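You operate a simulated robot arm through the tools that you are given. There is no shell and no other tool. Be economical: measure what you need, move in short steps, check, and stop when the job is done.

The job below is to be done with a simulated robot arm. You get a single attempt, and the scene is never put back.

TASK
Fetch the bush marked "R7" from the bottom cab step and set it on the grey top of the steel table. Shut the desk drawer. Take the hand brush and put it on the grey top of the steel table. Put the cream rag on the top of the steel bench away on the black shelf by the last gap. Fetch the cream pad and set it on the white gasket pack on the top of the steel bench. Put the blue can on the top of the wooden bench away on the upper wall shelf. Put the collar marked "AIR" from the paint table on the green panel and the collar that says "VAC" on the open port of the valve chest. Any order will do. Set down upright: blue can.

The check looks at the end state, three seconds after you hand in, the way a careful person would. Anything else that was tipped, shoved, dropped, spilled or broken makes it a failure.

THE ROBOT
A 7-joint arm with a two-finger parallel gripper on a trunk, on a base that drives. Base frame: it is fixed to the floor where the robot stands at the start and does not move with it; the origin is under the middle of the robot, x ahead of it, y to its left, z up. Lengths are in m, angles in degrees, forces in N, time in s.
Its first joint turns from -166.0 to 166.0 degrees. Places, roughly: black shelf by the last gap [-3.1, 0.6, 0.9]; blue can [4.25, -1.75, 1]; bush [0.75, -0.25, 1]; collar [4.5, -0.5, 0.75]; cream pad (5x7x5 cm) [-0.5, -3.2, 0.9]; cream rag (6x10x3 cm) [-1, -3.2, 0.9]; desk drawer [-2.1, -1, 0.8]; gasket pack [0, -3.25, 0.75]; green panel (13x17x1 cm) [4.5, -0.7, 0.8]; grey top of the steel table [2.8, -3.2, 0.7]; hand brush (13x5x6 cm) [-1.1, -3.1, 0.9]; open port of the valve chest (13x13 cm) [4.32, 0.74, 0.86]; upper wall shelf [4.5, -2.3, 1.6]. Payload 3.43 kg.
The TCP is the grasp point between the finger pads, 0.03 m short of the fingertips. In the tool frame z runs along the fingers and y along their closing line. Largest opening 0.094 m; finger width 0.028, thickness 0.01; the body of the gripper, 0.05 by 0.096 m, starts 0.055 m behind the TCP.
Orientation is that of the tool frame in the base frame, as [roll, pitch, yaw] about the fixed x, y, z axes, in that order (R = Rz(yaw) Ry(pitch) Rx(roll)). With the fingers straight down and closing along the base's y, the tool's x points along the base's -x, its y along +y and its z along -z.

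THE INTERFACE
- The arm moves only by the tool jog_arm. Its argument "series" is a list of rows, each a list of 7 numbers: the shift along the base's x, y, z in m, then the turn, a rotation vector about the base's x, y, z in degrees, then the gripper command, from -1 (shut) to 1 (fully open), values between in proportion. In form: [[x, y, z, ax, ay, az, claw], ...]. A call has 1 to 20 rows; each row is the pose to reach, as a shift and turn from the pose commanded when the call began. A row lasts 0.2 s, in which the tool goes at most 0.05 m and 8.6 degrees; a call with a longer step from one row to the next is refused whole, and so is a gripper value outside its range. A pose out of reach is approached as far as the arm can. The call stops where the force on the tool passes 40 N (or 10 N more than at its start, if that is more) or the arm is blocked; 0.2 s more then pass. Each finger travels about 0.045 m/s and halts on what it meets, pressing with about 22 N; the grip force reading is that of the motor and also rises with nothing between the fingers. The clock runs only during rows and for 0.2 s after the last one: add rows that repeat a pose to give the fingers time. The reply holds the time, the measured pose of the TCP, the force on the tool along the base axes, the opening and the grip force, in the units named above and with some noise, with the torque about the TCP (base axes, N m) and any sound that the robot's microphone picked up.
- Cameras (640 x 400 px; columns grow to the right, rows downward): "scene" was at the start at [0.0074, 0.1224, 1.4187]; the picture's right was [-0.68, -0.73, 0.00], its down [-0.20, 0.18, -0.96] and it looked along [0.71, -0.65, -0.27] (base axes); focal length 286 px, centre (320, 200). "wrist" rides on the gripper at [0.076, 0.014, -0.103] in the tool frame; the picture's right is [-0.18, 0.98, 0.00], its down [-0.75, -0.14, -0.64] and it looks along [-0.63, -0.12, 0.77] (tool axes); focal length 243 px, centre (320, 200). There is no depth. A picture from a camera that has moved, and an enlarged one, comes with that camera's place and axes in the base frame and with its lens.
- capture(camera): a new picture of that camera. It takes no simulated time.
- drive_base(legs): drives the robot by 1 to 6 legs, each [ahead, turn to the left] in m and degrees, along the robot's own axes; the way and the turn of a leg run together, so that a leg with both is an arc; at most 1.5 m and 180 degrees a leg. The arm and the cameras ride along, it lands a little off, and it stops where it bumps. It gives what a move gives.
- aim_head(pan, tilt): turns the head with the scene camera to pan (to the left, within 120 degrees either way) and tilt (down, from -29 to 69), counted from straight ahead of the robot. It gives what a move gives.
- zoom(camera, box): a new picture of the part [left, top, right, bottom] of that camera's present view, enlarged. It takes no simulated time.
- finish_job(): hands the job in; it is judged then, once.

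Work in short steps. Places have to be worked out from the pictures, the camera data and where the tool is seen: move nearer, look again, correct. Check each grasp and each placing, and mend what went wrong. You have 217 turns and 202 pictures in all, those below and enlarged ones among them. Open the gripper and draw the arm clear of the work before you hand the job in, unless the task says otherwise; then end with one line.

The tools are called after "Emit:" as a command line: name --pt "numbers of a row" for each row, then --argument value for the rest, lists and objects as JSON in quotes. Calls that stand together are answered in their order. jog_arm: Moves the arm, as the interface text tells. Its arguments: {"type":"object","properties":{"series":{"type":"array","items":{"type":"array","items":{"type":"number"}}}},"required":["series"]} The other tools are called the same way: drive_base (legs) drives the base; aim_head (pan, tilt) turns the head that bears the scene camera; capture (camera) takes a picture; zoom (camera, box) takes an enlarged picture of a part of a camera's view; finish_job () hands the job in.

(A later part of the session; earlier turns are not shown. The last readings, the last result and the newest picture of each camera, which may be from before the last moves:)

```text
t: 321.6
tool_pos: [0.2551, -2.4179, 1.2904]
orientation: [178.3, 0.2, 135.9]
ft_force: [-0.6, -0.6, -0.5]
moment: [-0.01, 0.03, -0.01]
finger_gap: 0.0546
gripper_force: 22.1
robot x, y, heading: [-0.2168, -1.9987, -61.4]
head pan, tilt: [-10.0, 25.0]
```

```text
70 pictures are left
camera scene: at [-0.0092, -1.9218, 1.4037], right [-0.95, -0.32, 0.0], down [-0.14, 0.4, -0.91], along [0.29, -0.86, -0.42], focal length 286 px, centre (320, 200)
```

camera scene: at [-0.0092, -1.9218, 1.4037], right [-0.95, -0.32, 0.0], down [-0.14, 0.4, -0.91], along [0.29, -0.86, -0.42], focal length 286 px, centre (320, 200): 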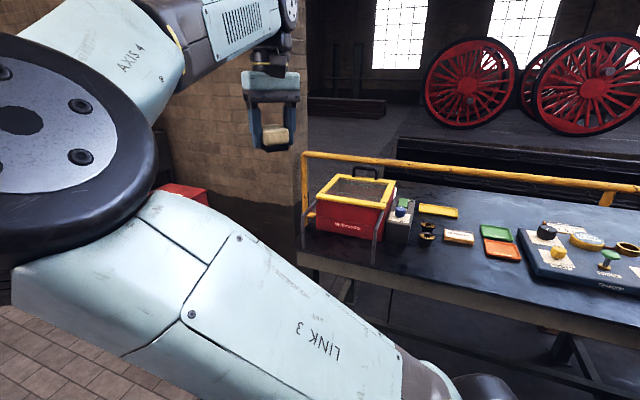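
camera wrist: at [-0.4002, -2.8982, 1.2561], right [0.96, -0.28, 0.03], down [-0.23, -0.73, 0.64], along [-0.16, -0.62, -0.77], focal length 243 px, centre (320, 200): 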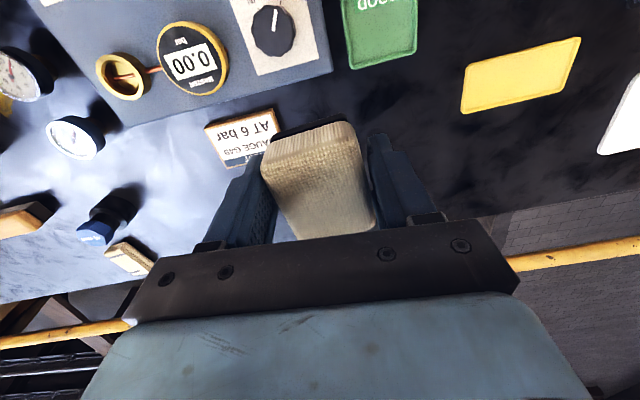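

I drive up to the bench; then view the gasket pack with the wrist camera.

Emit:
drive_base --legs '[[0.4, -4]]'

Emit:
jog_arm --pt "-0.04 -0.01 0 0 0 -8 -1" --pt "-0.08 -0.02 0 0 0 -16 -1" --pt "-0.12 -0.03 0 0 0 -24 -1" --pt "-0.16 -0.05 0 0 0 -32 -1" --pt "-0.2 -0.07 0 0 0 -40 -1" --pt "-0.24 -0.09 0 0 0 -46 -1" --pt "-0.27 -0.12 0 0 0 -46 -1"

Emit:
capture --camera "wrist"

Emit:
capture --camera "scene"

```text
t: 324.2
tool_pos: [0.407, -2.8087, 1.2891]
orientation: [178.3, 0.0, 132.0]
ft_force: [0.2, -0.6, -2.1]
moment: [0.01, 0.0, 0.01]
finger_gap: 0.0542
gripper_force: 22.8
robot x, y, heading: [-0.0351, -2.3587, -65.3]
head pan, tilt: [-10.0, 25.0]
```

```text
t: 325.8
tool_pos: [0.1383, -2.9277, 1.291]
orientation: [178.3, 0.1, 86.1]
ft_force: [0.5, 0.3, -0.8]
moment: [-0.03, 0.04, 0.0]
finger_gap: 0.0543
gripper_force: 23.0
robot x, y, heading: [-0.032, -2.3593, -64.8]
head pan, tilt: [-10.0, 25.0]
```

```text
69 pictures are left
camera wrist: at [0.1554, -2.8521, 1.393], right [0.97, -0.25, 0.03], down [-0.21, -0.74, 0.64], along [-0.14, -0.62, -0.77], focal length 243 px, centre (320, 200)
```

wrist: 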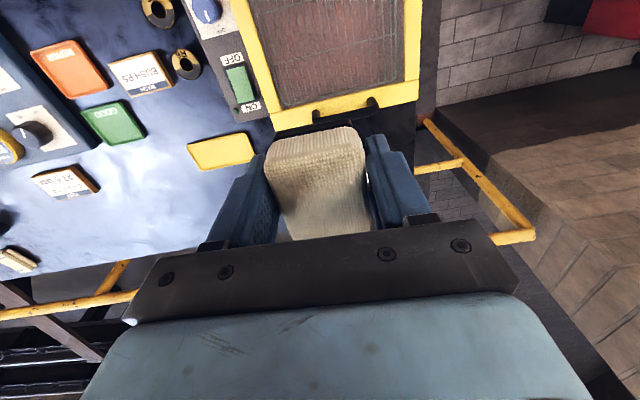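

```text
68 pictures are left
camera scene: at [0.1775, -2.2945, 1.4036], right [-0.97, -0.26, 0.0], down [-0.11, 0.41, -0.91], along [0.23, -0.88, -0.42], focal length 286 px, centre (320, 200)
```

scene: 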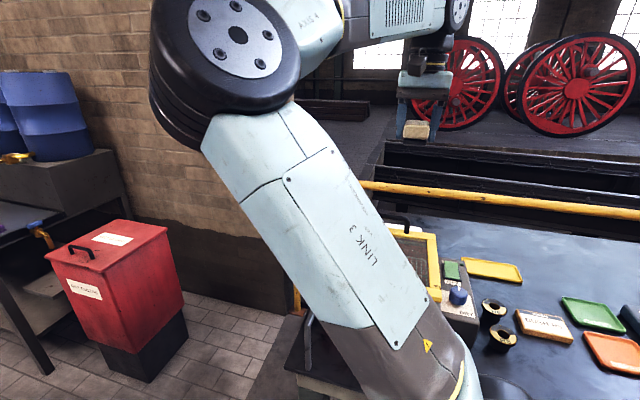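

The dryer's back edge is at y≈−3.0; the pack lies behind. I move forward 0.12 to see it.

Emit:
jog_arm --pt "-0.01 -0.04 0 0 0 0 -1" --pt "-0.01 -0.08 0 0 0 0 -1" --pt "-0.01 -0.12 0 0 0 0 -1" --pt "-0.01 -0.15 0 0 0 0 -1"

Emit:
capture --camera "wrist"

```text
t: 326.8
tool_pos: [0.1273, -3.0783, 1.2904]
orientation: [178.2, 0.2, 85.9]
ft_force: [-0.6, -0.1, -1.2]
moment: [-0.06, 0.0, 0.02]
finger_gap: 0.0541
gripper_force: 21.5
robot x, y, heading: [-0.0329, -2.3595, -65.4]
head pan, tilt: [-10.0, 25.0]
```

```text
67 pictures are left
camera wrist: at [0.1453, -3.0032, 1.393], right [0.97, -0.25, 0.03], down [-0.21, -0.74, 0.64], along [-0.14, -0.62, -0.77], focal length 243 px, centre (320, 200)
```

wrist: 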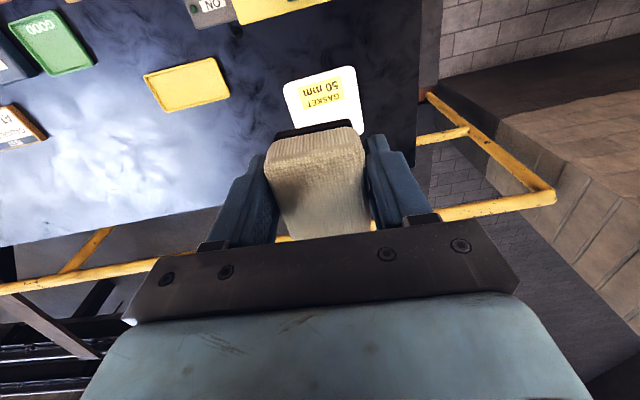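

The white pack "GASKET 50 mm" is centered near (0.124,−3.175), top z≈0.875. I move over it and descend most of the way.

Emit:
jog_arm --pt "-0.002 -0.04 0 0 0 0 -1" --pt "-0.003 -0.08 0 0 0 0 -1" --pt "-0.003 -0.1 -0.03 0 0 0 -1" --pt "-0.003 -0.1 -0.07 0 0 0 -1" --pt "-0.003 -0.1 -0.11 0 0 0 -1" --pt "-0.003 -0.1 -0.15 0 0 0 -1" --pt "-0.003 -0.1 -0.19 0 0 0 -1" --pt "-0.003 -0.1 -0.23 0 0 0 -1" --pt "-0.003 -0.1 -0.27 0 0 0 -1" --pt "-0.003 -0.1 -0.31 0 0 0 -1"

Emit:
capture --camera "wrist"

```text
t: 329.0
tool_pos: [0.1255, -3.1772, 0.9762]
orientation: [178.3, 0.2, 86.0]
ft_force: [-1.5, 1.2, -0.7]
moment: [-0.01, -0.02, 0.02]
finger_gap: 0.0539
gripper_force: 22.2
robot x, y, heading: [-0.0392, -2.3605, -65.4]
head pan, tilt: [-10.0, 25.0]
```

```text
66 pictures are left
camera wrist: at [0.1414, -3.102, 1.0801], right [0.97, -0.25, 0.03], down [-0.21, -0.74, 0.64], along [-0.14, -0.63, -0.77], focal length 243 px, centre (320, 200)
```

wrist: 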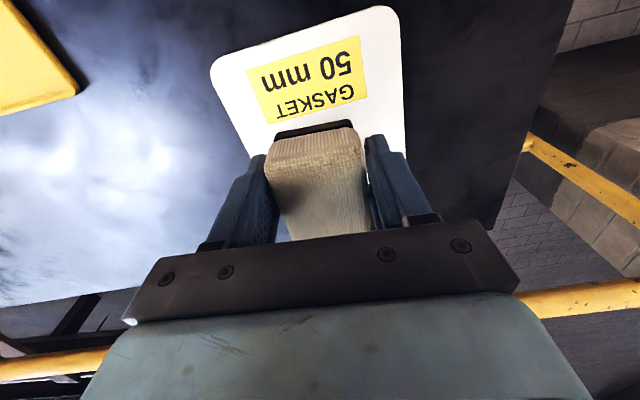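

Aligned. I lower to contact in small steps.

Emit:
jog_arm --pt "0.002 0.005 -0.03 0 0 0 -1" --pt "0.002 0.005 -0.05 0 0 0 -1" --pt "0.002 0.005 -0.056 0 0 0 -1" --pt "0.002 0.005 -0.062 0 0 0 -1"

```text
t: 330.0
tool_pos: [0.1259, -3.1732, 0.9165]
orientation: [178.3, 0.0, 86.0]
ft_force: [0.3, -0.2, -1.2]
moment: [0.01, 0.0, 0.01]
finger_gap: 0.0542
gripper_force: 22.3
robot x, y, heading: [-0.0328, -2.359, -65.2]
head pan, tilt: [-10.0, 25.0]
```

Emit:
jog_arm --pt "0 0 -0.004 0 0 0 -1" --pt "0 0 -0.008 0 0 0 -1" --pt "0 0 -0.011 0 0 0 -1" --pt "0 0 -0.014 0 0 0 -1"

```text
t: 331.0
tool_pos: [0.1266, -3.1726, 0.9037]
orientation: [178.4, 0.2, 86.1]
ft_force: [0.5, -0.5, -0.4]
moment: [0.01, 0.01, 0.01]
finger_gap: 0.0541
gripper_force: 21.9
robot x, y, heading: [-0.0373, -2.3579, -65.2]
head pan, tilt: [-10.0, 25.0]
```

Emit:
jog_arm --pt "0 0 -0.003 0 0 0 -1" --pt "0 0 -0.006 0 0 0 -1" --pt "0 0 -0.008 0 0 0 -1"

Emit:
capture --camera "wrist"

```text
t: 331.8
tool_pos: [0.1251, -3.1731, 0.8981]
orientation: [178.3, 0.4, 86.0]
ft_force: [5.3, -4.9, 37.5]
moment: [0.01, 0.53, 0.12]
finger_gap: 0.0544
gripper_force: 21.9
robot x, y, heading: [-0.0361, -2.3601, -65.2]
head pan, tilt: [-10.0, 25.0]
```

```text
65 pictures are left
camera wrist: at [0.1432, -3.0967, 1.0003], right [0.97, -0.25, 0.03], down [-0.21, -0.74, 0.64], along [-0.14, -0.63, -0.77], focal length 243 px, centre (320, 200)
```

wrist: 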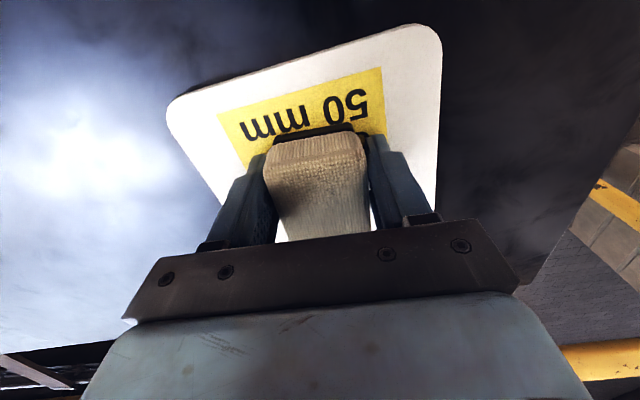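

Contact on the pack. I ease up slightly, open, and rise.

Emit:
jog_arm --pt "0 0 0.005 0 0 0 -0.4" --pt "0 0 0.005 0 0 0 0.2" --pt "0 0 0.005 0 0 0 0.6" --pt "0 0 0.005 0 0 0 0.7" --pt "0 0 0.03 0 0 0 0.7" --pt "0 0 0.07 0 0 0 0.7" --pt "0 0 0.115 0 0 0 0.7" --pt "0 0 0.16 0 0 0 0.7" --pt "0 0 0.205 0 0 0 0.7" --pt "0 0 0.25 0 0 0 0.7" --pt "0 0.0 0.295 0 0 0 0.7" --pt "0 0.03 0.33 0 0 0 0.7"

Emit:
capture --camera "wrist"

```text
t: 334.4
tool_pos: [0.1261, -3.1429, 1.2247]
orientation: [178.4, 0.0, 85.9]
ft_force: [0.2, -0.1, 0.3]
moment: [0.01, -0.01, 0.0]
finger_gap: 0.0802
gripper_force: 0.0
robot x, y, heading: [-0.036, -2.3586, -64.9]
head pan, tilt: [-10.0, 25.0]
```

```text
64 pictures are left
camera wrist: at [0.1443, -3.0682, 1.3263], right [0.97, -0.25, 0.03], down [-0.21, -0.74, 0.64], along [-0.14, -0.62, -0.77], focal length 243 px, centre (320, 200)
```

wrist: 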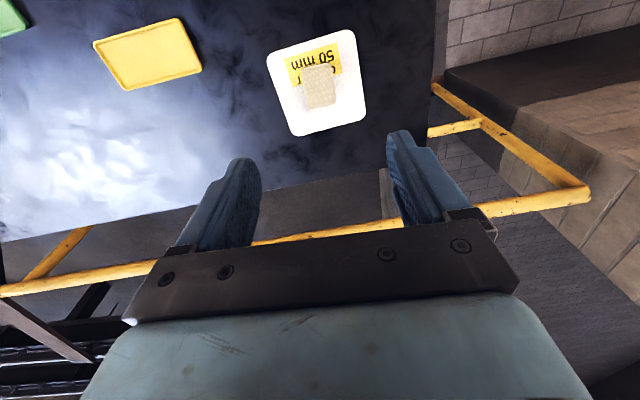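

Pad rests on the pack. Next the cream rag: I retract the arm, back off and move left along the bench.

Emit:
jog_arm --pt "0 0.045 0.015 0 0 0 1" --pt "-0.02 0.085 0.03 0 0 0 1" --pt "-0.04 0.125 0.045 0 0 0 1" --pt "-0.06 0.165 0.06 0 0 0 1"

Emit:
drive_base --legs '[[-0.35, 0], [0.05, -33], [0.05, -33], [0.05, -30]]'

```text
t: 335.4
tool_pos: [0.0675, -2.9787, 1.2849]
orientation: [178.3, 0.1, 85.9]
ft_force: [0.1, 0.1, 0.0]
moment: [0.06, 0.0, 0.02]
finger_gap: 0.0938
gripper_force: 0.0
robot x, y, heading: [-0.0361, -2.357, -65.3]
head pan, tilt: [-10.0, 25.0]
```

```text
t: 341.3
tool_pos: [-0.7237, -2.4726, 1.2882]
orientation: [178.4, 0.3, 19.8]
ft_force: [0.2, 0.3, 0.2]
moment: [0.03, 0.05, 0.02]
finger_gap: 0.094
gripper_force: 0.0
robot x, y, heading: [-0.1348, -2.1777, -133.9]
head pan, tilt: [-10.0, 25.0]
stopped in leg 3: the robot was blocked; the commanded pose is now the measured one
```

Emit:
drive_base --legs '[[0.08, -22], [0.08, -22], [0.72, 0], [0.03, 28], [0.03, 28], [0.03, 25]]'

Emit:
aim_head --pan 5 --tilt 32

Emit:
capture --camera "scene"

Emit:
capture --camera "wrist"

```text
t: 352.6
tool_pos: [-1.3514, -2.9244, 1.287]
orientation: [178.5, 0.1, 56.8]
ft_force: [-1.0, -0.9, -0.3]
moment: [0.02, -0.07, -0.02]
finger_gap: 0.094
gripper_force: 0.0
robot x, y, heading: [-1.1413, -2.3272, -94.9]
head pan, tilt: [-10.0, 25.0]
stopped in leg 6: the robot was blocked; the commanded pose is now the measured one
```

```text
t: 353.4
tool_pos: [-1.3517, -2.9229, 1.2877]
orientation: [178.4, 0.1, 56.7]
ft_force: [-0.1, -0.4, -0.2]
moment: [0.01, -0.04, 0.01]
finger_gap: 0.0941
gripper_force: 0.1
robot x, y, heading: [-1.1423, -2.3265, -94.9]
head pan, tilt: [5.0, 32.0]
```

```text
63 pictures are left
camera scene: at [-0.9036, -2.3766, 1.3926], right [-1.0, 0.0, 0.0], down [0.0, 0.53, -0.85], along [0.0, -0.85, -0.53], focal length 286 px, centre (320, 200)
```

scene: 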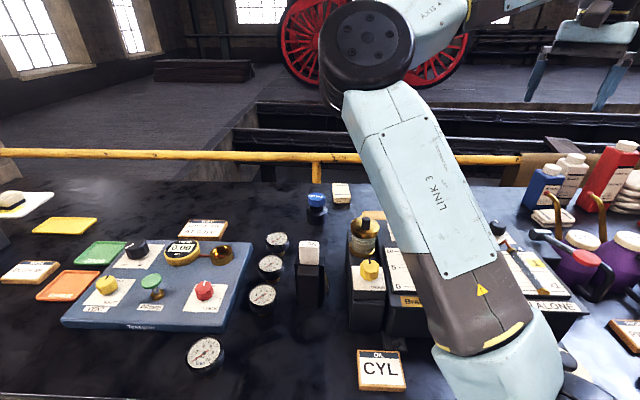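

```text
62 pictures are left
camera wrist: at [-1.2995, -2.8657, 1.3893], right [0.72, -0.69, 0.03], down [-0.55, -0.54, 0.64], along [-0.43, -0.48, -0.77], focal length 243 px, centre (320, 200)
```

wrist: 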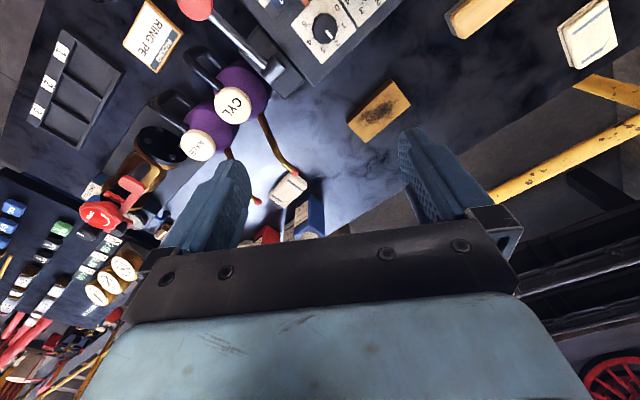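

I zoom the wrist view on the candidates for rag and brush.

Emit:
zoom --camera "wrist" --box '[340, 0, 640, 160]'

Emit:
zoom --camera "wrist" --box '[230, 130, 350, 240]'

Emit:
zoom --camera "scene" --box '[280, 170, 400, 240]'

```text
2.13 times, centred on (490, 80) of wrist
camera zoom: at [-1.2995, -2.8657, 1.3893], right [0.72, -0.69, 0.03], down [-0.55, -0.54, 0.64], along [-0.43, -0.48, -0.77], focal length 518 px, centre (-43, 456)
```

zoom: 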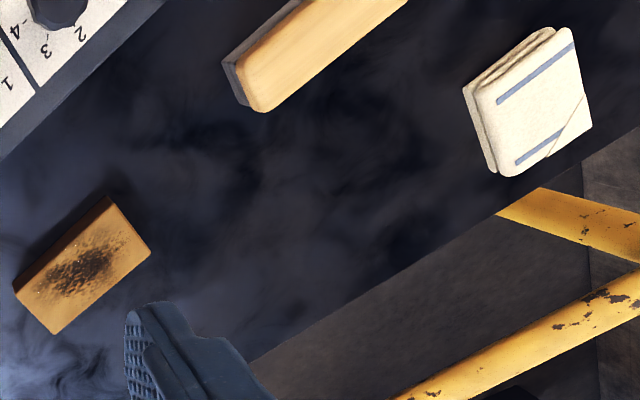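

```text
3.64 times, centred on (290, 185) of wrist
camera zoom: at [-1.2995, -2.8657, 1.3893], right [0.72, -0.69, 0.03], down [-0.55, -0.54, 0.64], along [-0.43, -0.48, -0.77], focal length 882 px, centre (429, 254)
```

zoom: 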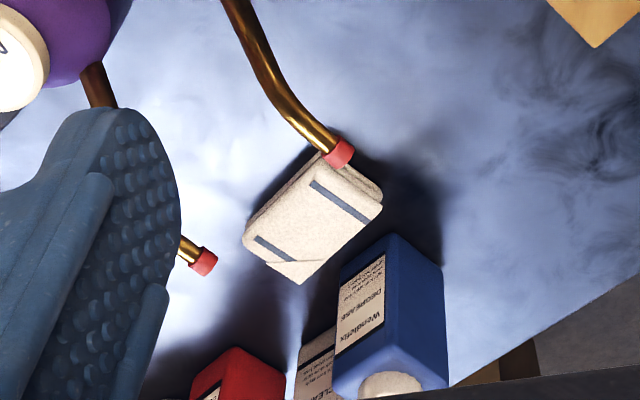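

```text
5.33 times, centred on (340, 205) of scene
camera zoom: at [-0.9036, -2.3766, 1.3926], right [-1.0, 0.0, 0.0], down [0.0, 0.53, -0.85], along [0.0, -0.85, -0.53], focal length 1526 px, centre (213, 173)
```

zoom: 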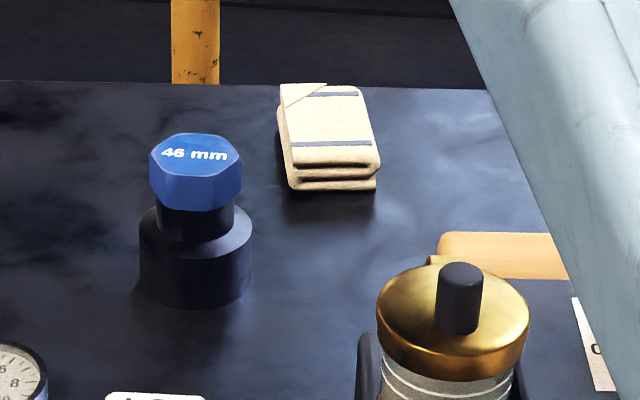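

Rag at (−0.979,−3.25), 6 cm side along x; brush at about (−1.106,−3.08). I inch forward, turn the tool yaw to 90 and move over the rag.

Emit:
drive_base --legs '[[0.04, 0]]'

Emit:
jog_arm --pt "0.04 -0.02 0 0 0 6 1" --pt "0.08 -0.04 0 0 0 12 1" --pt "0.12 -0.06 0 0 0 18 1" --pt "0.16 -0.08 0 0 0 24 1" --pt "0.2 -0.1 0 0 0 30 1" --pt "0.24 -0.12 0 0 0 33 1" --pt "0.28 -0.14 0 0 0 33 1" --pt "0.32 -0.16 0 0 0 33 1" --pt "0.35 -0.19 0 0 0 33 1" --pt "0.375 -0.22 -0.02 0 0 33 1" --pt "0.375 -0.25 -0.05 0 0 33 1" --pt "0.375 -0.275 -0.085 0 0 33 1" --pt "0.375 -0.285 -0.125 0 0 33 1" --pt "0.375 -0.285 -0.17 0 0 33 1" --pt "0.375 -0.285 -0.21 0 0 33 1"

Emit:
capture --camera "wrist"

```text
t: 354.3
tool_pos: [-1.3512, -2.9432, 1.2965]
orientation: [178.1, 0.8, 56.9]
ft_force: [0.5, -0.8, 0.2]
moment: [0.01, 0.02, 0.0]
finger_gap: 0.0942
gripper_force: 0.1
robot x, y, heading: [-1.1424, -2.3646, -95.0]
head pan, tilt: [5.0, 32.0]
```

```text
t: 357.5
tool_pos: [-0.9813, -3.2506, 1.0779]
orientation: [179.0, 0.1, 89.7]
ft_force: [0.2, 0.1, 0.5]
moment: [-0.01, 0.0, 0.01]
finger_gap: 0.0939
gripper_force: 0.0
robot x, y, heading: [-1.1513, -2.3673, -94.8]
head pan, tilt: [5.0, 32.0]
```

```text
58 pictures are left
camera wrist: at [-0.968, -3.1752, 1.18], right [0.98, -0.19, 0.02], down [-0.16, -0.75, 0.64], along [-0.11, -0.63, -0.77], focal length 243 px, centre (320, 200)
```

wrist: 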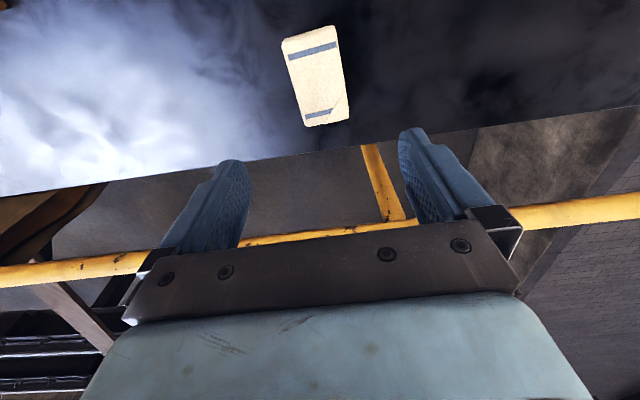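

Rag aligned. I descend to just above the bench and grip.

Emit:
jog_arm --pt "0 0.003 -0.04 0 0 0 1" --pt "0 0.006 -0.085 0 0 0 1" --pt "0.001 0.007 -0.13 0 0 0 1" --pt "0.001 0.007 -0.165 0 0 0 1" --pt "0.001 0.007 -0.18 0 0 0 0.9" --pt "0.001 0.007 -0.18 0 0 0 0.4" --pt "0.001 0.007 -0.18 0 0 0 -0.2" --pt "0.001 0.007 -0.18 0 0 0 -0.8" --pt "0.001 0.007 -0.18 0 0 0 -1" --pt "0.001 0.007 -0.18 0 0 0 -1"

Emit:
capture --camera "wrist"

```text
t: 359.7
tool_pos: [-0.9836, -3.2463, 0.8985]
orientation: [178.6, -0.1, 89.8]
ft_force: [0.5, 0.0, -1.0]
moment: [0.02, -0.01, -0.04]
finger_gap: 0.06
gripper_force: 22.4
robot x, y, heading: [-1.1483, -2.363, -95.1]
head pan, tilt: [5.0, 32.0]
```

```text
57 pictures are left
camera wrist: at [-0.9695, -3.1701, 1.0006], right [0.98, -0.19, 0.02], down [-0.16, -0.75, 0.64], along [-0.1, -0.63, -0.77], focal length 243 px, centre (320, 200)
```

wrist: 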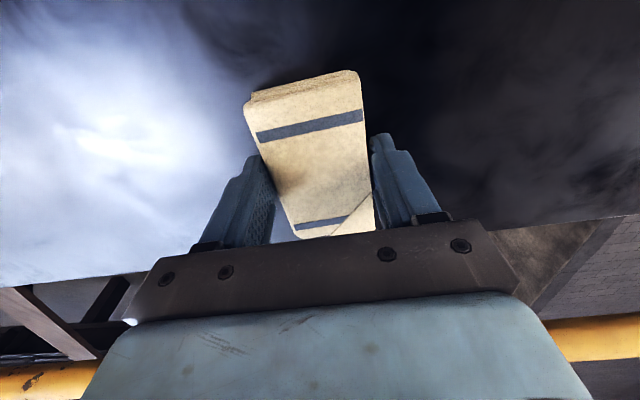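

Rag held (60 mm). I lift, retract, back off and turn toward −x to look for the desk.

Emit:
jog_arm --pt "0 0.0 0.03 0 0 0 -1" --pt "0 0.0 0.075 0 0 0 -1" --pt "0 0.0 0.12 0 0 0 -1" --pt "0 0.0 0.165 0 0 0 -1" --pt "0 0.02 0.205 0 0 0 -1" --pt "-0.01 0.06 0.22 0 0 0 -1" --pt "-0.03 0.1 0.24 0 0 0 -1" --pt "-0.05 0.14 0.26 0 0 0 -1" --pt "-0.07 0.18 0.28 0 0 0 -1" --pt "-0.09 0.22 0.3 0 0 0 -1" --pt "-0.11 0.26 0.32 0 0 0 -1"

Emit:
drive_base --legs '[[-0.3, 0], [0.03, -30], [0.03, -30], [0.03, -25]]'

Emit:
aim_head --pan -10 --tilt 15

Emit:
capture --camera "scene"

```text
t: 362.1
tool_pos: [-1.0987, -2.9847, 1.2172]
orientation: [178.4, 0.0, 89.8]
ft_force: [0.2, -0.1, -1.2]
moment: [-0.05, 0.04, 0.04]
finger_gap: 0.0596
gripper_force: 21.4
robot x, y, heading: [-1.1478, -2.363, -94.8]
head pan, tilt: [5.0, 32.0]
```

```text
t: 368.8
tool_pos: [-1.8136, -2.2445, 1.2086]
orientation: [178.8, -0.7, 6.3]
ft_force: [0.0, -0.2, -0.3]
moment: [0.01, -0.02, -0.01]
finger_gap: 0.0594
gripper_force: 22.2
robot x, y, heading: [-1.1832, -2.2158, 179.1]
head pan, tilt: [5.0, 32.0]
stopped in leg 4: the robot was blocked; the commanded pose is now the measured one
```

```text
t: 369.6
tool_pos: [-1.8151, -2.2451, 1.2088]
orientation: [178.8, -0.7, 6.2]
ft_force: [0.4, 0.4, -0.8]
moment: [0.01, 0.02, -0.01]
finger_gap: 0.0594
gripper_force: 22.4
robot x, y, heading: [-1.1854, -2.2191, 179.1]
head pan, tilt: [-10.0, 15.0]
```

```text
56 pictures are left
camera scene: at [-1.219, -2.4345, 1.4199], right [0.19, 0.98, 0.0], down [0.26, -0.05, -0.97], along [-0.95, 0.18, -0.26], focal length 286 px, centre (320, 200)
```

scene: 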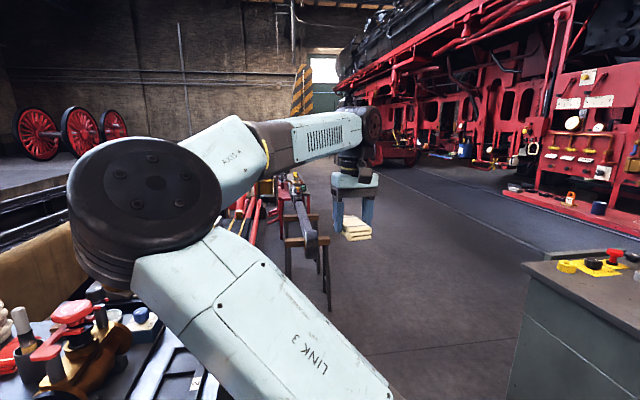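

The desk is at right. I pan to see it and the shelf area.

Emit:
aim_head --pan -55 --tilt 15

Emit:
capture --camera "scene"

```text
t: 370.8
tool_pos: [-1.816, -2.2446, 1.2084]
orientation: [178.8, -0.7, 6.2]
ft_force: [-0.5, 0.3, -0.5]
moment: [0.0, 0.03, -0.02]
finger_gap: 0.0593
gripper_force: 22.0
robot x, y, heading: [-1.1838, -2.2216, 179.1]
head pan, tilt: [-55.0, 15.0]
```

```text
55 pictures are left
camera scene: at [-1.1798, -2.3748, 1.42], right [0.83, 0.56, 0.0], down [0.15, -0.21, -0.97], along [-0.54, 0.8, -0.26], focal length 286 px, centre (320, 200)
```

scene: 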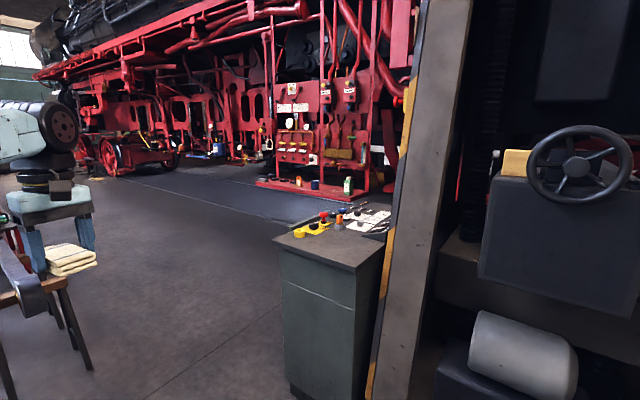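

The desk is near (−1.7…−2.2, −1.3…). I drive around its west side and look at the drawer and the shelf.

Emit:
drive_base --legs '[[0.1, -20], [1.2, -4]]'

Emit:
aim_head --pan -85 --tilt 25

Emit:
capture --camera "scene"

Emit:
aim_head --pan -40 --tilt 10

Emit:
capture --camera "scene"

```text
t: 378.0
tool_pos: [-2.9433, -1.4701, 1.2084]
orientation: [178.8, -0.7, -19.7]
ft_force: [-0.3, -0.2, -0.9]
moment: [0.02, -0.02, -0.03]
finger_gap: 0.059
gripper_force: 22.8
robot x, y, heading: [-2.3631, -1.7214, 153.1]
head pan, tilt: [-55.0, 15.0]
```

```text
t: 379.0
tool_pos: [-2.9438, -1.4695, 1.2089]
orientation: [178.8, -0.7, -19.8]
ft_force: [0.1, -0.1, -0.5]
moment: [-0.03, -0.03, 0.01]
finger_gap: 0.0591
gripper_force: 21.9
robot x, y, heading: [-2.3632, -1.7206, 153.2]
head pan, tilt: [-85.0, 25.0]
```

```text
54 pictures are left
camera scene: at [-2.3826, -1.8707, 1.4038], right [0.93, -0.37, 0.0], down [-0.16, -0.39, -0.91], along [0.34, 0.84, -0.42], focal length 286 px, centre (320, 200)
```

scene: 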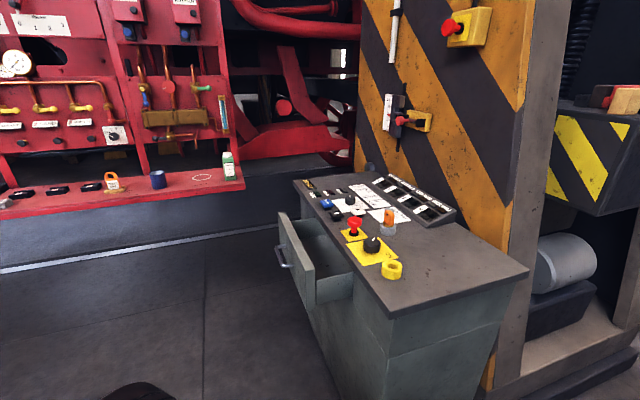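

```text
t: 380.1
tool_pos: [-2.9465, -1.4698, 1.2084]
orientation: [178.8, -0.6, -19.7]
ft_force: [0.1, -0.2, 0.0]
moment: [0.0, 0.02, -0.01]
finger_gap: 0.0591
gripper_force: 22.0
robot x, y, heading: [-2.362, -1.7206, 153.0]
head pan, tilt: [-40.0, 10.0]
```

```text
53 pictures are left
camera scene: at [-2.4533, -1.8708, 1.4281], right [0.92, 0.39, 0.0], down [0.07, -0.16, -0.98], along [-0.39, 0.91, -0.17], focal length 286 px, centre (320, 200)
```

scene: 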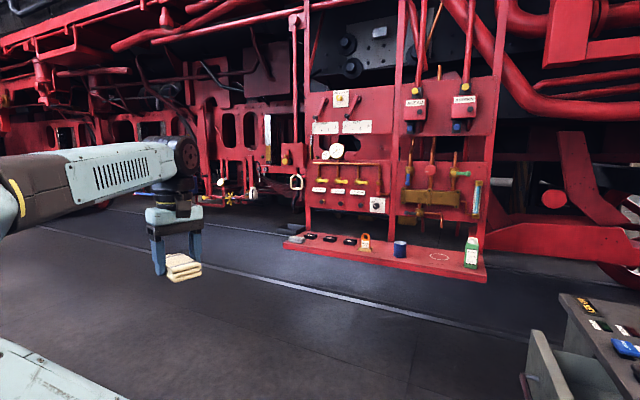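

The drawer is open toward −x. The shelf must be near the red panels; I zoom there.

Emit:
zoom --camera "scene" --box '[180, 90, 500, 290]'

```text
2.00 times, centred on (340, 190) of scene
camera zoom: at [-2.4533, -1.8708, 1.4281], right [0.92, 0.39, 0.0], down [0.07, -0.16, -0.98], along [-0.39, 0.91, -0.17], focal length 572 px, centre (280, 220)
```

zoom: 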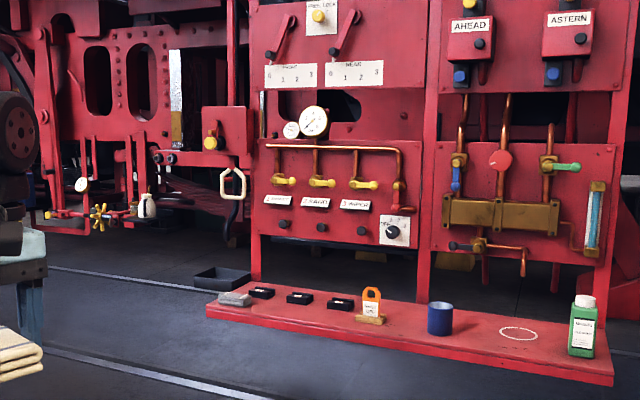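

The step shelf is at y≈−0.3. The hinted black shelf (−3.1,0.6) would be beyond; I drive closer to look into the gaps.

Emit:
drive_base --legs '[[0.75, -12], [0.05, -25], [0.05, -25]]'

Emit:
aim_head --pan -5 --tilt 15

Emit:
capture --camera "scene"

```text
t: 387.0
tool_pos: [-3.101, -0.6005, 1.2093]
orientation: [178.7, -0.6, -81.0]
ft_force: [0.8, -0.3, -1.0]
moment: [0.01, 0.06, -0.01]
finger_gap: 0.0593
gripper_force: 22.0
robot x, y, heading: [-3.0988, -1.2305, 92.7]
head pan, tilt: [-40.0, 10.0]
```

```text
t: 388.1
tool_pos: [-3.1023, -0.5995, 1.2096]
orientation: [178.7, -0.6, -81.2]
ft_force: [-0.9, -0.1, -0.5]
moment: [-0.03, 0.02, 0.04]
finger_gap: 0.0592
gripper_force: 22.0
robot x, y, heading: [-3.1027, -1.2311, 92.4]
head pan, tilt: [-5.0, 15.0]
```

```text
51 pictures are left
camera scene: at [-3.3297, -1.207, 1.42], right [1.0, -0.04, 0.0], down [-0.01, -0.26, -0.97], along [0.04, 0.96, -0.26], focal length 286 px, centre (320, 200)
```

scene: 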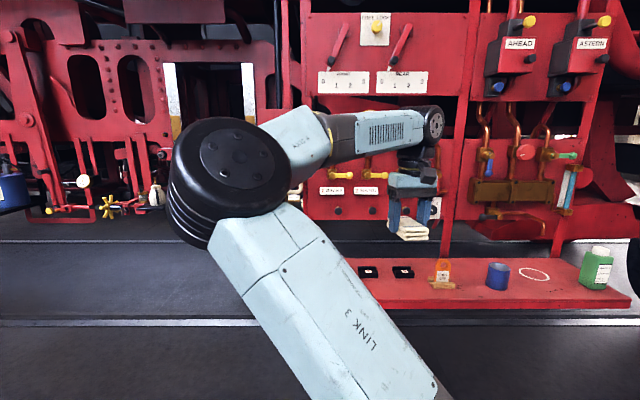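

The arm hides the place in question. I turn the base left and look right past it.

Emit:
drive_base --legs '[[0.0, 25], [-0.03, 20]]'

Emit:
aim_head --pan -55 --tilt 12

Emit:
capture --camera "scene"

```text
t: 391.1
tool_pos: [-3.5276, -0.804, 1.2088]
orientation: [178.7, -0.6, -36.7]
ft_force: [-0.5, -0.4, -0.8]
moment: [0.05, -0.06, -0.01]
finger_gap: 0.0592
gripper_force: 21.9
robot x, y, heading: [-3.0499, -1.2176, 136.7]
head pan, tilt: [-5.0, 15.0]
```

```text
t: 392.2
tool_pos: [-3.5265, -0.8054, 1.2102]
orientation: [178.8, -0.6, -36.7]
ft_force: [0.6, 0.3, -1.0]
moment: [0.01, -0.01, -0.01]
finger_gap: 0.0591
gripper_force: 22.0
robot x, y, heading: [-3.0503, -1.2185, 136.9]
head pan, tilt: [-55.0, 12.0]
```

```text
50 pictures are left
camera scene: at [-3.1543, -1.336, 1.4249], right [0.99, -0.14, 0.0], down [-0.03, -0.21, -0.98], along [0.14, 0.97, -0.21], focal length 286 px, centre (320, 200)
```

scene: 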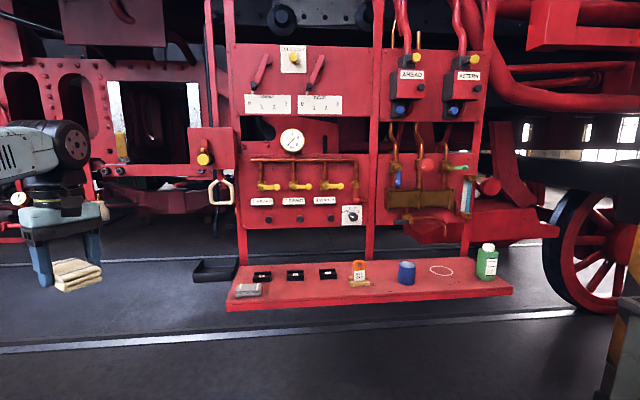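

The hinted place lies behind the panel stand, near the frame's openings. I zoom there.

Emit:
zoom --camera "scene" --box '[80, 60, 260, 290]'

Emit:
zoom --camera "scene" --box '[220, 100, 420, 300]'

```text
1.74 times, centred on (170, 175) of scene
camera zoom: at [-3.1543, -1.336, 1.4249], right [0.99, -0.14, 0.0], down [-0.03, -0.21, -0.98], along [0.14, 0.97, -0.21], focal length 498 px, centre (581, 244)
```

zoom: 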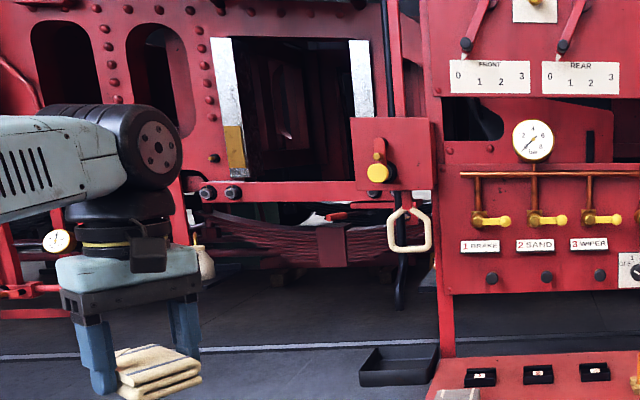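

```text
2.00 times, centred on (320, 200) of scene
camera zoom: at [-3.1543, -1.336, 1.4249], right [0.99, -0.14, 0.0], down [-0.03, -0.21, -0.98], along [0.14, 0.97, -0.21], focal length 572 px, centre (320, 200)
```

zoom: 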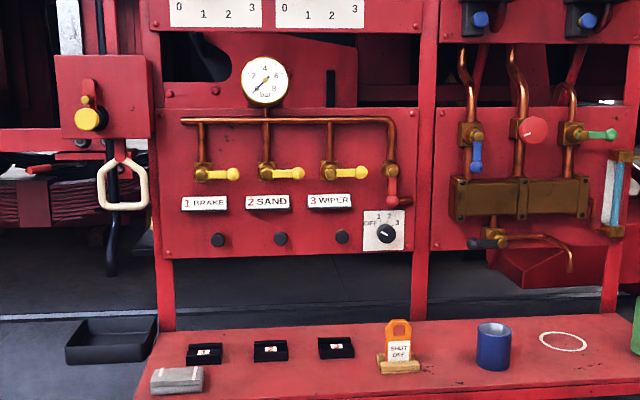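

There may be a shelf hidden behind the panel at (−3.1,0.6). I drive to the left side to look behind it.

Emit:
drive_base --legs '[[0.05, 28], [0.85, 0], [0.03, -30], [0.03, -30]]'

Emit:
aim_head --pan -45 --tilt 12

Emit:
capture --camera "scene"

```text
t: 402.2
tool_pos: [-4.1067, -0.3246, 1.211]
orientation: [178.7, -0.5, -70.3]
ft_force: [-0.2, 0.2, 0.0]
moment: [0.03, -0.03, 0.02]
finger_gap: 0.0591
gripper_force: 22.1
robot x, y, heading: [-4.0136, -0.9445, 104.6]
head pan, tilt: [-55.0, 12.0]
stopped in leg 4: the robot was blocked; the commanded pose is now the measured one
```

```text
t: 402.9
tool_pos: [-4.1077, -0.3249, 1.2122]
orientation: [178.7, -0.5, -70.3]
ft_force: [0.0, 0.5, -1.1]
moment: [0.05, 0.02, 0.01]
finger_gap: 0.059
gripper_force: 21.9
robot x, y, heading: [-4.0106, -0.9417, 104.7]
head pan, tilt: [-45.0, 12.0]
```

```text
47 pictures are left
camera scene: at [-4.1758, -0.9838, 1.4249], right [0.86, -0.5, 0.0], down [-0.1, -0.18, -0.98], along [0.49, 0.84, -0.21], focal length 286 px, centre (320, 200)
```

scene: 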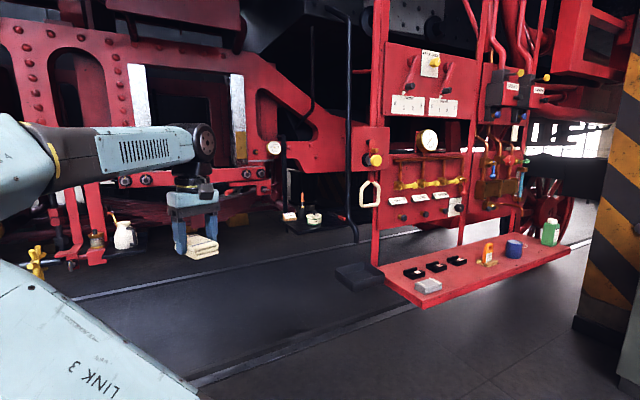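

There it is: a black shelf behind, at about (−3.15,0.6). I zoom in.

Emit:
zoom --camera "scene" --box '[220, 120, 400, 300]'

```text
2.22 times, centred on (310, 210) of scene
camera zoom: at [-4.1758, -0.9838, 1.4249], right [0.86, -0.5, 0.0], down [-0.1, -0.18, -0.98], along [0.49, 0.84, -0.21], focal length 636 px, centre (342, 178)
```

zoom: 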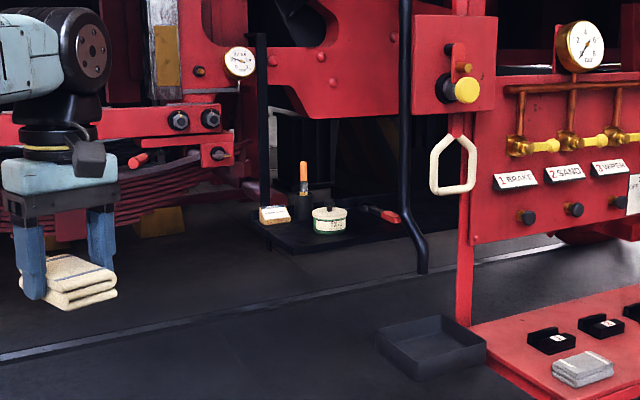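

The black shelf: front edge y≈0.49, x from −3.45 on, z≈0.87; free spot near (−3.31,0.57). I drive to about (−3.86,−0.1) between frame and panel.

Emit:
drive_base --legs '[[0.1, -24], [0.7, 0]]'

Emit:
aim_head --pan -35 --tilt 20

Emit:
capture --camera "scene"

```text
t: 408.1
tool_pos: [-3.7573, 0.4563, 1.2122]
orientation: [178.7, -0.5, -93.3]
ft_force: [0.2, -0.3, -1.0]
moment: [0.02, 0.0, -0.02]
finger_gap: 0.0594
gripper_force: 21.8
robot x, y, heading: [-3.9077, -0.1612, 82.2]
head pan, tilt: [-45.0, 12.0]
```

```text
t: 408.9
tool_pos: [-3.7586, 0.4547, 1.2121]
orientation: [178.6, -0.7, -93.2]
ft_force: [-0.6, 0.1, -0.5]
moment: [0.0, -0.02, -0.01]
finger_gap: 0.0592
gripper_force: 22.3
robot x, y, heading: [-3.9057, -0.1562, 82.2]
head pan, tilt: [-35.0, 20.0]
```

```text
45 pictures are left
camera scene: at [-4.0849, -0.1154, 1.4119], right [0.73, -0.68, 0.0], down [-0.23, -0.25, -0.94], along [0.64, 0.69, -0.34], focal length 286 px, centre (320, 200)
```

scene: 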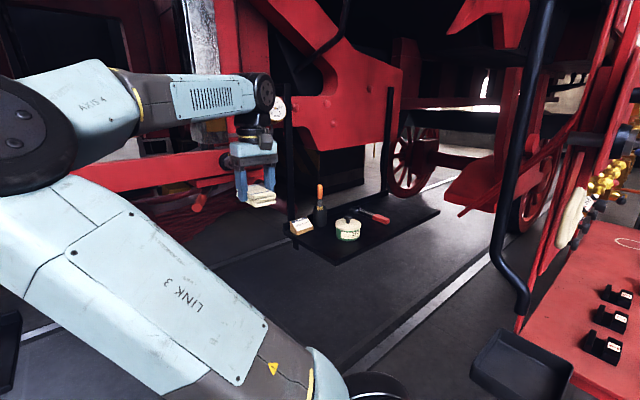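

Refined: shelf x −3.5…−2.8, y 0.40…0.72, z≈0.90; pot at (−3.325,0.546). A free spot at (−3.42,0.475) is reachable from here. I move the rag over it.

Emit:
jog_arm --pt "0.03 0.0 0 0 0 -6 -1" --pt "0.07 0.0 0 0 0 -12 -1" --pt "0.11 0.0 -0.01 0 0 -18 -1" --pt "0.15 0.005 -0.02 0 0 -24 -1" --pt "0.19 0.005 -0.03 0 0 -30 -1" --pt "0.23 0.01 -0.05 0 0 -36 -1" --pt "0.27 0.015 -0.07 0 0 -42 -1" --pt "0.31 0.018 -0.09 0 0 -46 -1" --pt "0.337 0.02 -0.12 0 0 -46 -1" --pt "0.337 0.02 -0.16 0 0 -46 -1"

Emit:
capture --camera "wrist"

Emit:
capture --camera "scene"

```text
t: 411.1
tool_pos: [-3.4699, 0.5203, 1.0359]
orientation: [179.1, -0.8, -139.2]
ft_force: [-0.2, 1.3, 0.5]
moment: [-0.09, 0.02, 0.04]
finger_gap: 0.0593
gripper_force: 22.6
out of reach, approached as far as the arm can: row 8, 9, 10
robot x, y, heading: [-3.908, -0.1585, 82.0]
head pan, tilt: [-35.0, 20.0]
```

```text
44 pictures are left
camera wrist: at [-3.5344, 0.4813, 1.1392], right [-0.5, 0.86, 0.01], down [0.68, 0.39, 0.63], along [0.54, 0.32, -0.78], focal length 243 px, centre (320, 200)
```

wrist: 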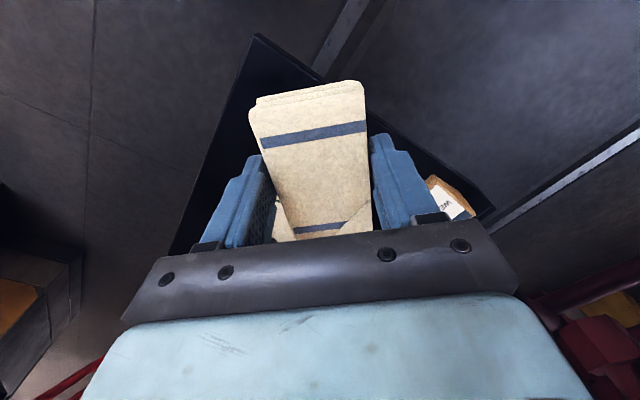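

```text
43 pictures are left
camera scene: at [-4.0831, -0.0985, 1.4124], right [0.73, -0.68, 0.01], down [-0.23, -0.26, -0.94], along [0.64, 0.68, -0.35], focal length 286 px, centre (320, 200)
```

scene: 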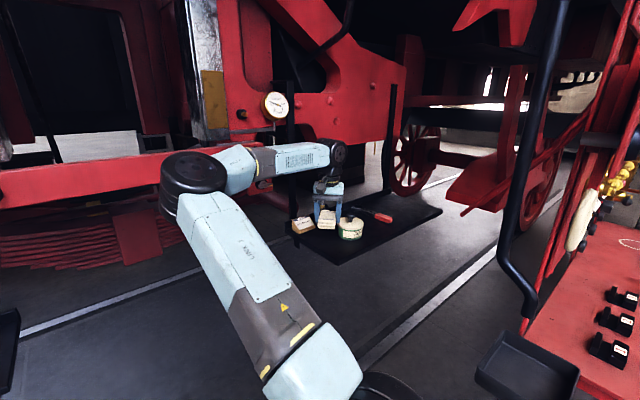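

The arm's reach to its right is limited. I raise slightly and turn the base 14° right to bring the spot more in front.

Emit:
jog_arm --pt "-0.02 -0.01 0.03 0 0 0 -1" --pt "-0.03 -0.02 0.06 0 0 0 -1"

Emit:
drive_base --legs '[[0, -14]]'

Emit:
capture --camera "scene"

```text
t: 411.7
tool_pos: [-3.5017, 0.4907, 1.102]
orientation: [178.7, -0.6, -139.3]
ft_force: [-0.4, 0.5, -1.3]
moment: [-0.06, 0.05, -0.03]
finger_gap: 0.0592
gripper_force: 22.5
robot x, y, heading: [-3.9103, -0.156, 81.9]
head pan, tilt: [-35.0, 20.0]
```

```text
t: 413.0
tool_pos: [-3.3576, 0.3688, 1.1027]
orientation: [178.7, -0.6, -153.2]
ft_force: [-0.7, -0.4, -0.3]
moment: [0.02, 0.01, -0.03]
finger_gap: 0.0594
gripper_force: 22.2
robot x, y, heading: [-3.9267, -0.1579, 68.2]
head pan, tilt: [-35.0, 20.0]
```

```text
42 pictures are left
camera scene: at [-4.0886, -0.0695, 1.4119], right [0.55, -0.84, 0.0], down [-0.29, -0.19, -0.94], along [0.79, 0.51, -0.34], focal length 286 px, centre (320, 200)
```

scene: 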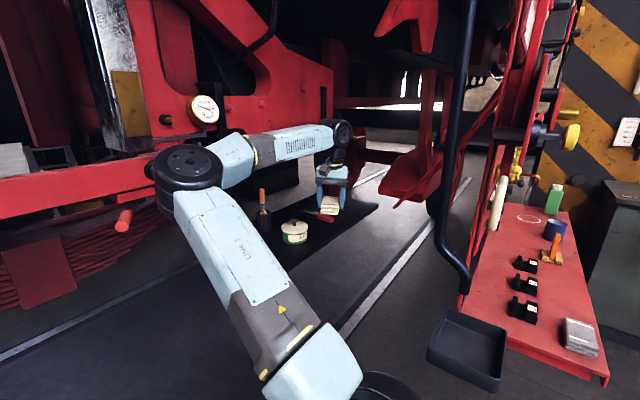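

I move over (−3.425,0.465) and check with the wrist camera.

Emit:
jog_arm --pt "-0.03 0.035 0 0 0 0 -1" --pt "-0.055 0.07 0 0 0 0 -1" --pt "-0.067 0.096 -0.01 0 0 0 -1" --pt "-0.067 0.096 -0.05 0 0 0 -1" --pt "-0.067 0.096 -0.07 0 0 0 -1"

Emit:
capture --camera "wrist"

Emit:
zoom --camera "scene" --box '[220, 120, 400, 280]'

```text
t: 413.2
tool_pos: [-3.3399, 0.3653, 1.0799]
orientation: [-175.7, -2.2, -154.1]
ft_force: [-1.4, 10.0, -14.0]
moment: [-0.82, -0.07, 0.0]
finger_gap: 0.0589
gripper_force: 21.7
robot x, y, heading: [-3.9295, -0.1566, 68.2]
head pan, tilt: [-35.0, 20.0]
stopped in row 1: the force on the tool passed its limit at 80 N (the readings are from after the stop); the commanded pose is now the measured one
```

```text
41 pictures are left
camera wrist: at [-3.4136, 0.3527, 1.1829], right [-0.27, 0.96, -0.08], down [0.74, 0.26, 0.62], along [0.62, 0.11, -0.78], focal length 243 px, centre (320, 200)
```

wrist: 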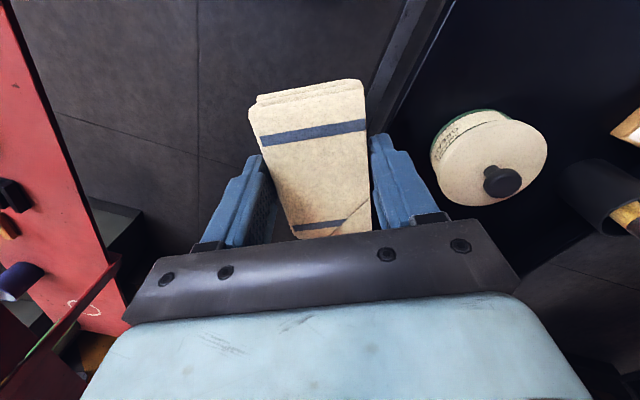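

```text
2.50 times, centred on (310, 200) of scene
camera zoom: at [-4.0868, -0.0659, 1.4118], right [0.55, -0.84, 0.0], down [-0.29, -0.19, -0.94], along [0.79, 0.51, -0.35], focal length 715 px, centre (345, 200)
```

zoom: 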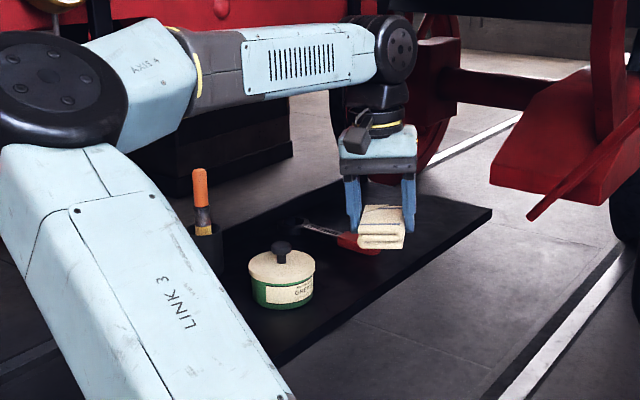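

The elbow seems to have met the frame. I level and raise the tool, then reposition the base lower and further right, about (−3.80,−0.25).

Emit:
jog_arm --pt "0.0 -0.02 0.03 2.4 0 0 -1" --pt "0.0 -0.04 0.06 4.8 0 0 -1" --pt "0.0 -0.06 0.09 4.8 0 0 -1"

Emit:
drive_base --legs '[[-0.22, -10], [0.02, -22], [0.23, 0]]'

Emit:
aim_head --pan 0 --tilt 25

Emit:
capture --camera "scene"

```text
t: 414.0
tool_pos: [-3.3458, 0.3128, 1.173]
orientation: [179.5, 0.5, -154.0]
ft_force: [-0.9, 0.0, -0.6]
moment: [-0.03, 0.02, 0.01]
finger_gap: 0.0592
gripper_force: 21.9
out of reach, approached as far as the arm can: row 2, 3
robot x, y, heading: [-3.9284, -0.1521, 67.9]
head pan, tilt: [-35.0, 20.0]
```

```text
t: 415.2
tool_pos: [-3.3468, 0.1596, 1.1973]
orientation: [-172.0, 4.8, -163.5]
ft_force: [-0.1, 0.2, -2.0]
moment: [-0.07, 0.06, -0.01]
finger_gap: 0.0593
gripper_force: 22.4
robot x, y, heading: [-3.9641, -0.233, 65.0]
head pan, tilt: [-35.0, 20.0]
stopped in leg 1: the force on the tool passed its limit at 126 N (the readings are from after the stop); the commanded pose is now the measured one
```

```text
t: 416.2
tool_pos: [-3.344, 0.1617, 1.195]
orientation: [-171.8, 4.6, -163.6]
ft_force: [0.2, 0.5, -0.2]
moment: [0.05, -0.01, 0.01]
finger_gap: 0.0593
gripper_force: 21.6
robot x, y, heading: [-3.9664, -0.2332, 65.2]
head pan, tilt: [0.0, 25.0]
```

```text
39 pictures are left
camera scene: at [-4.1644, -0.1045, 1.4037], right [0.9, -0.43, 0.0], down [-0.18, -0.38, -0.91], along [0.39, 0.82, -0.42], focal length 286 px, centre (320, 200)
```

scene: 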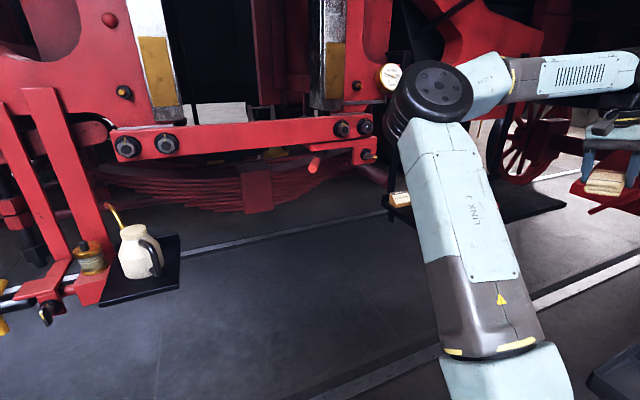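

Something caught the arm while reversing. I look right at the tool.

Emit:
aim_head --pan -50 --tilt 15

Emit:
capture --camera "scene"

```text
t: 417.4
tool_pos: [-3.3448, 0.1619, 1.1947]
orientation: [-171.7, 4.7, -163.5]
ft_force: [-0.1, 0.1, -0.8]
moment: [-0.01, 0.01, -0.02]
finger_gap: 0.0592
gripper_force: 22.4
robot x, y, heading: [-3.9627, -0.2342, 64.8]
head pan, tilt: [-50.0, 15.0]
```

```text
38 pictures are left
camera scene: at [-4.1133, -0.1637, 1.42], right [0.26, -0.97, 0.0], down [-0.25, -0.07, -0.97], along [0.93, 0.25, -0.26], focal length 286 px, centre (320, 200)
```

scene: 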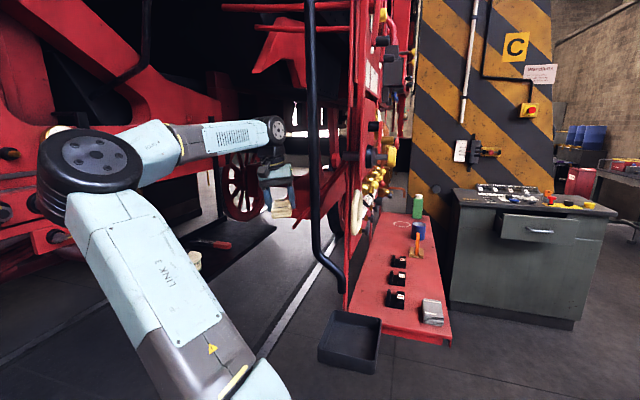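

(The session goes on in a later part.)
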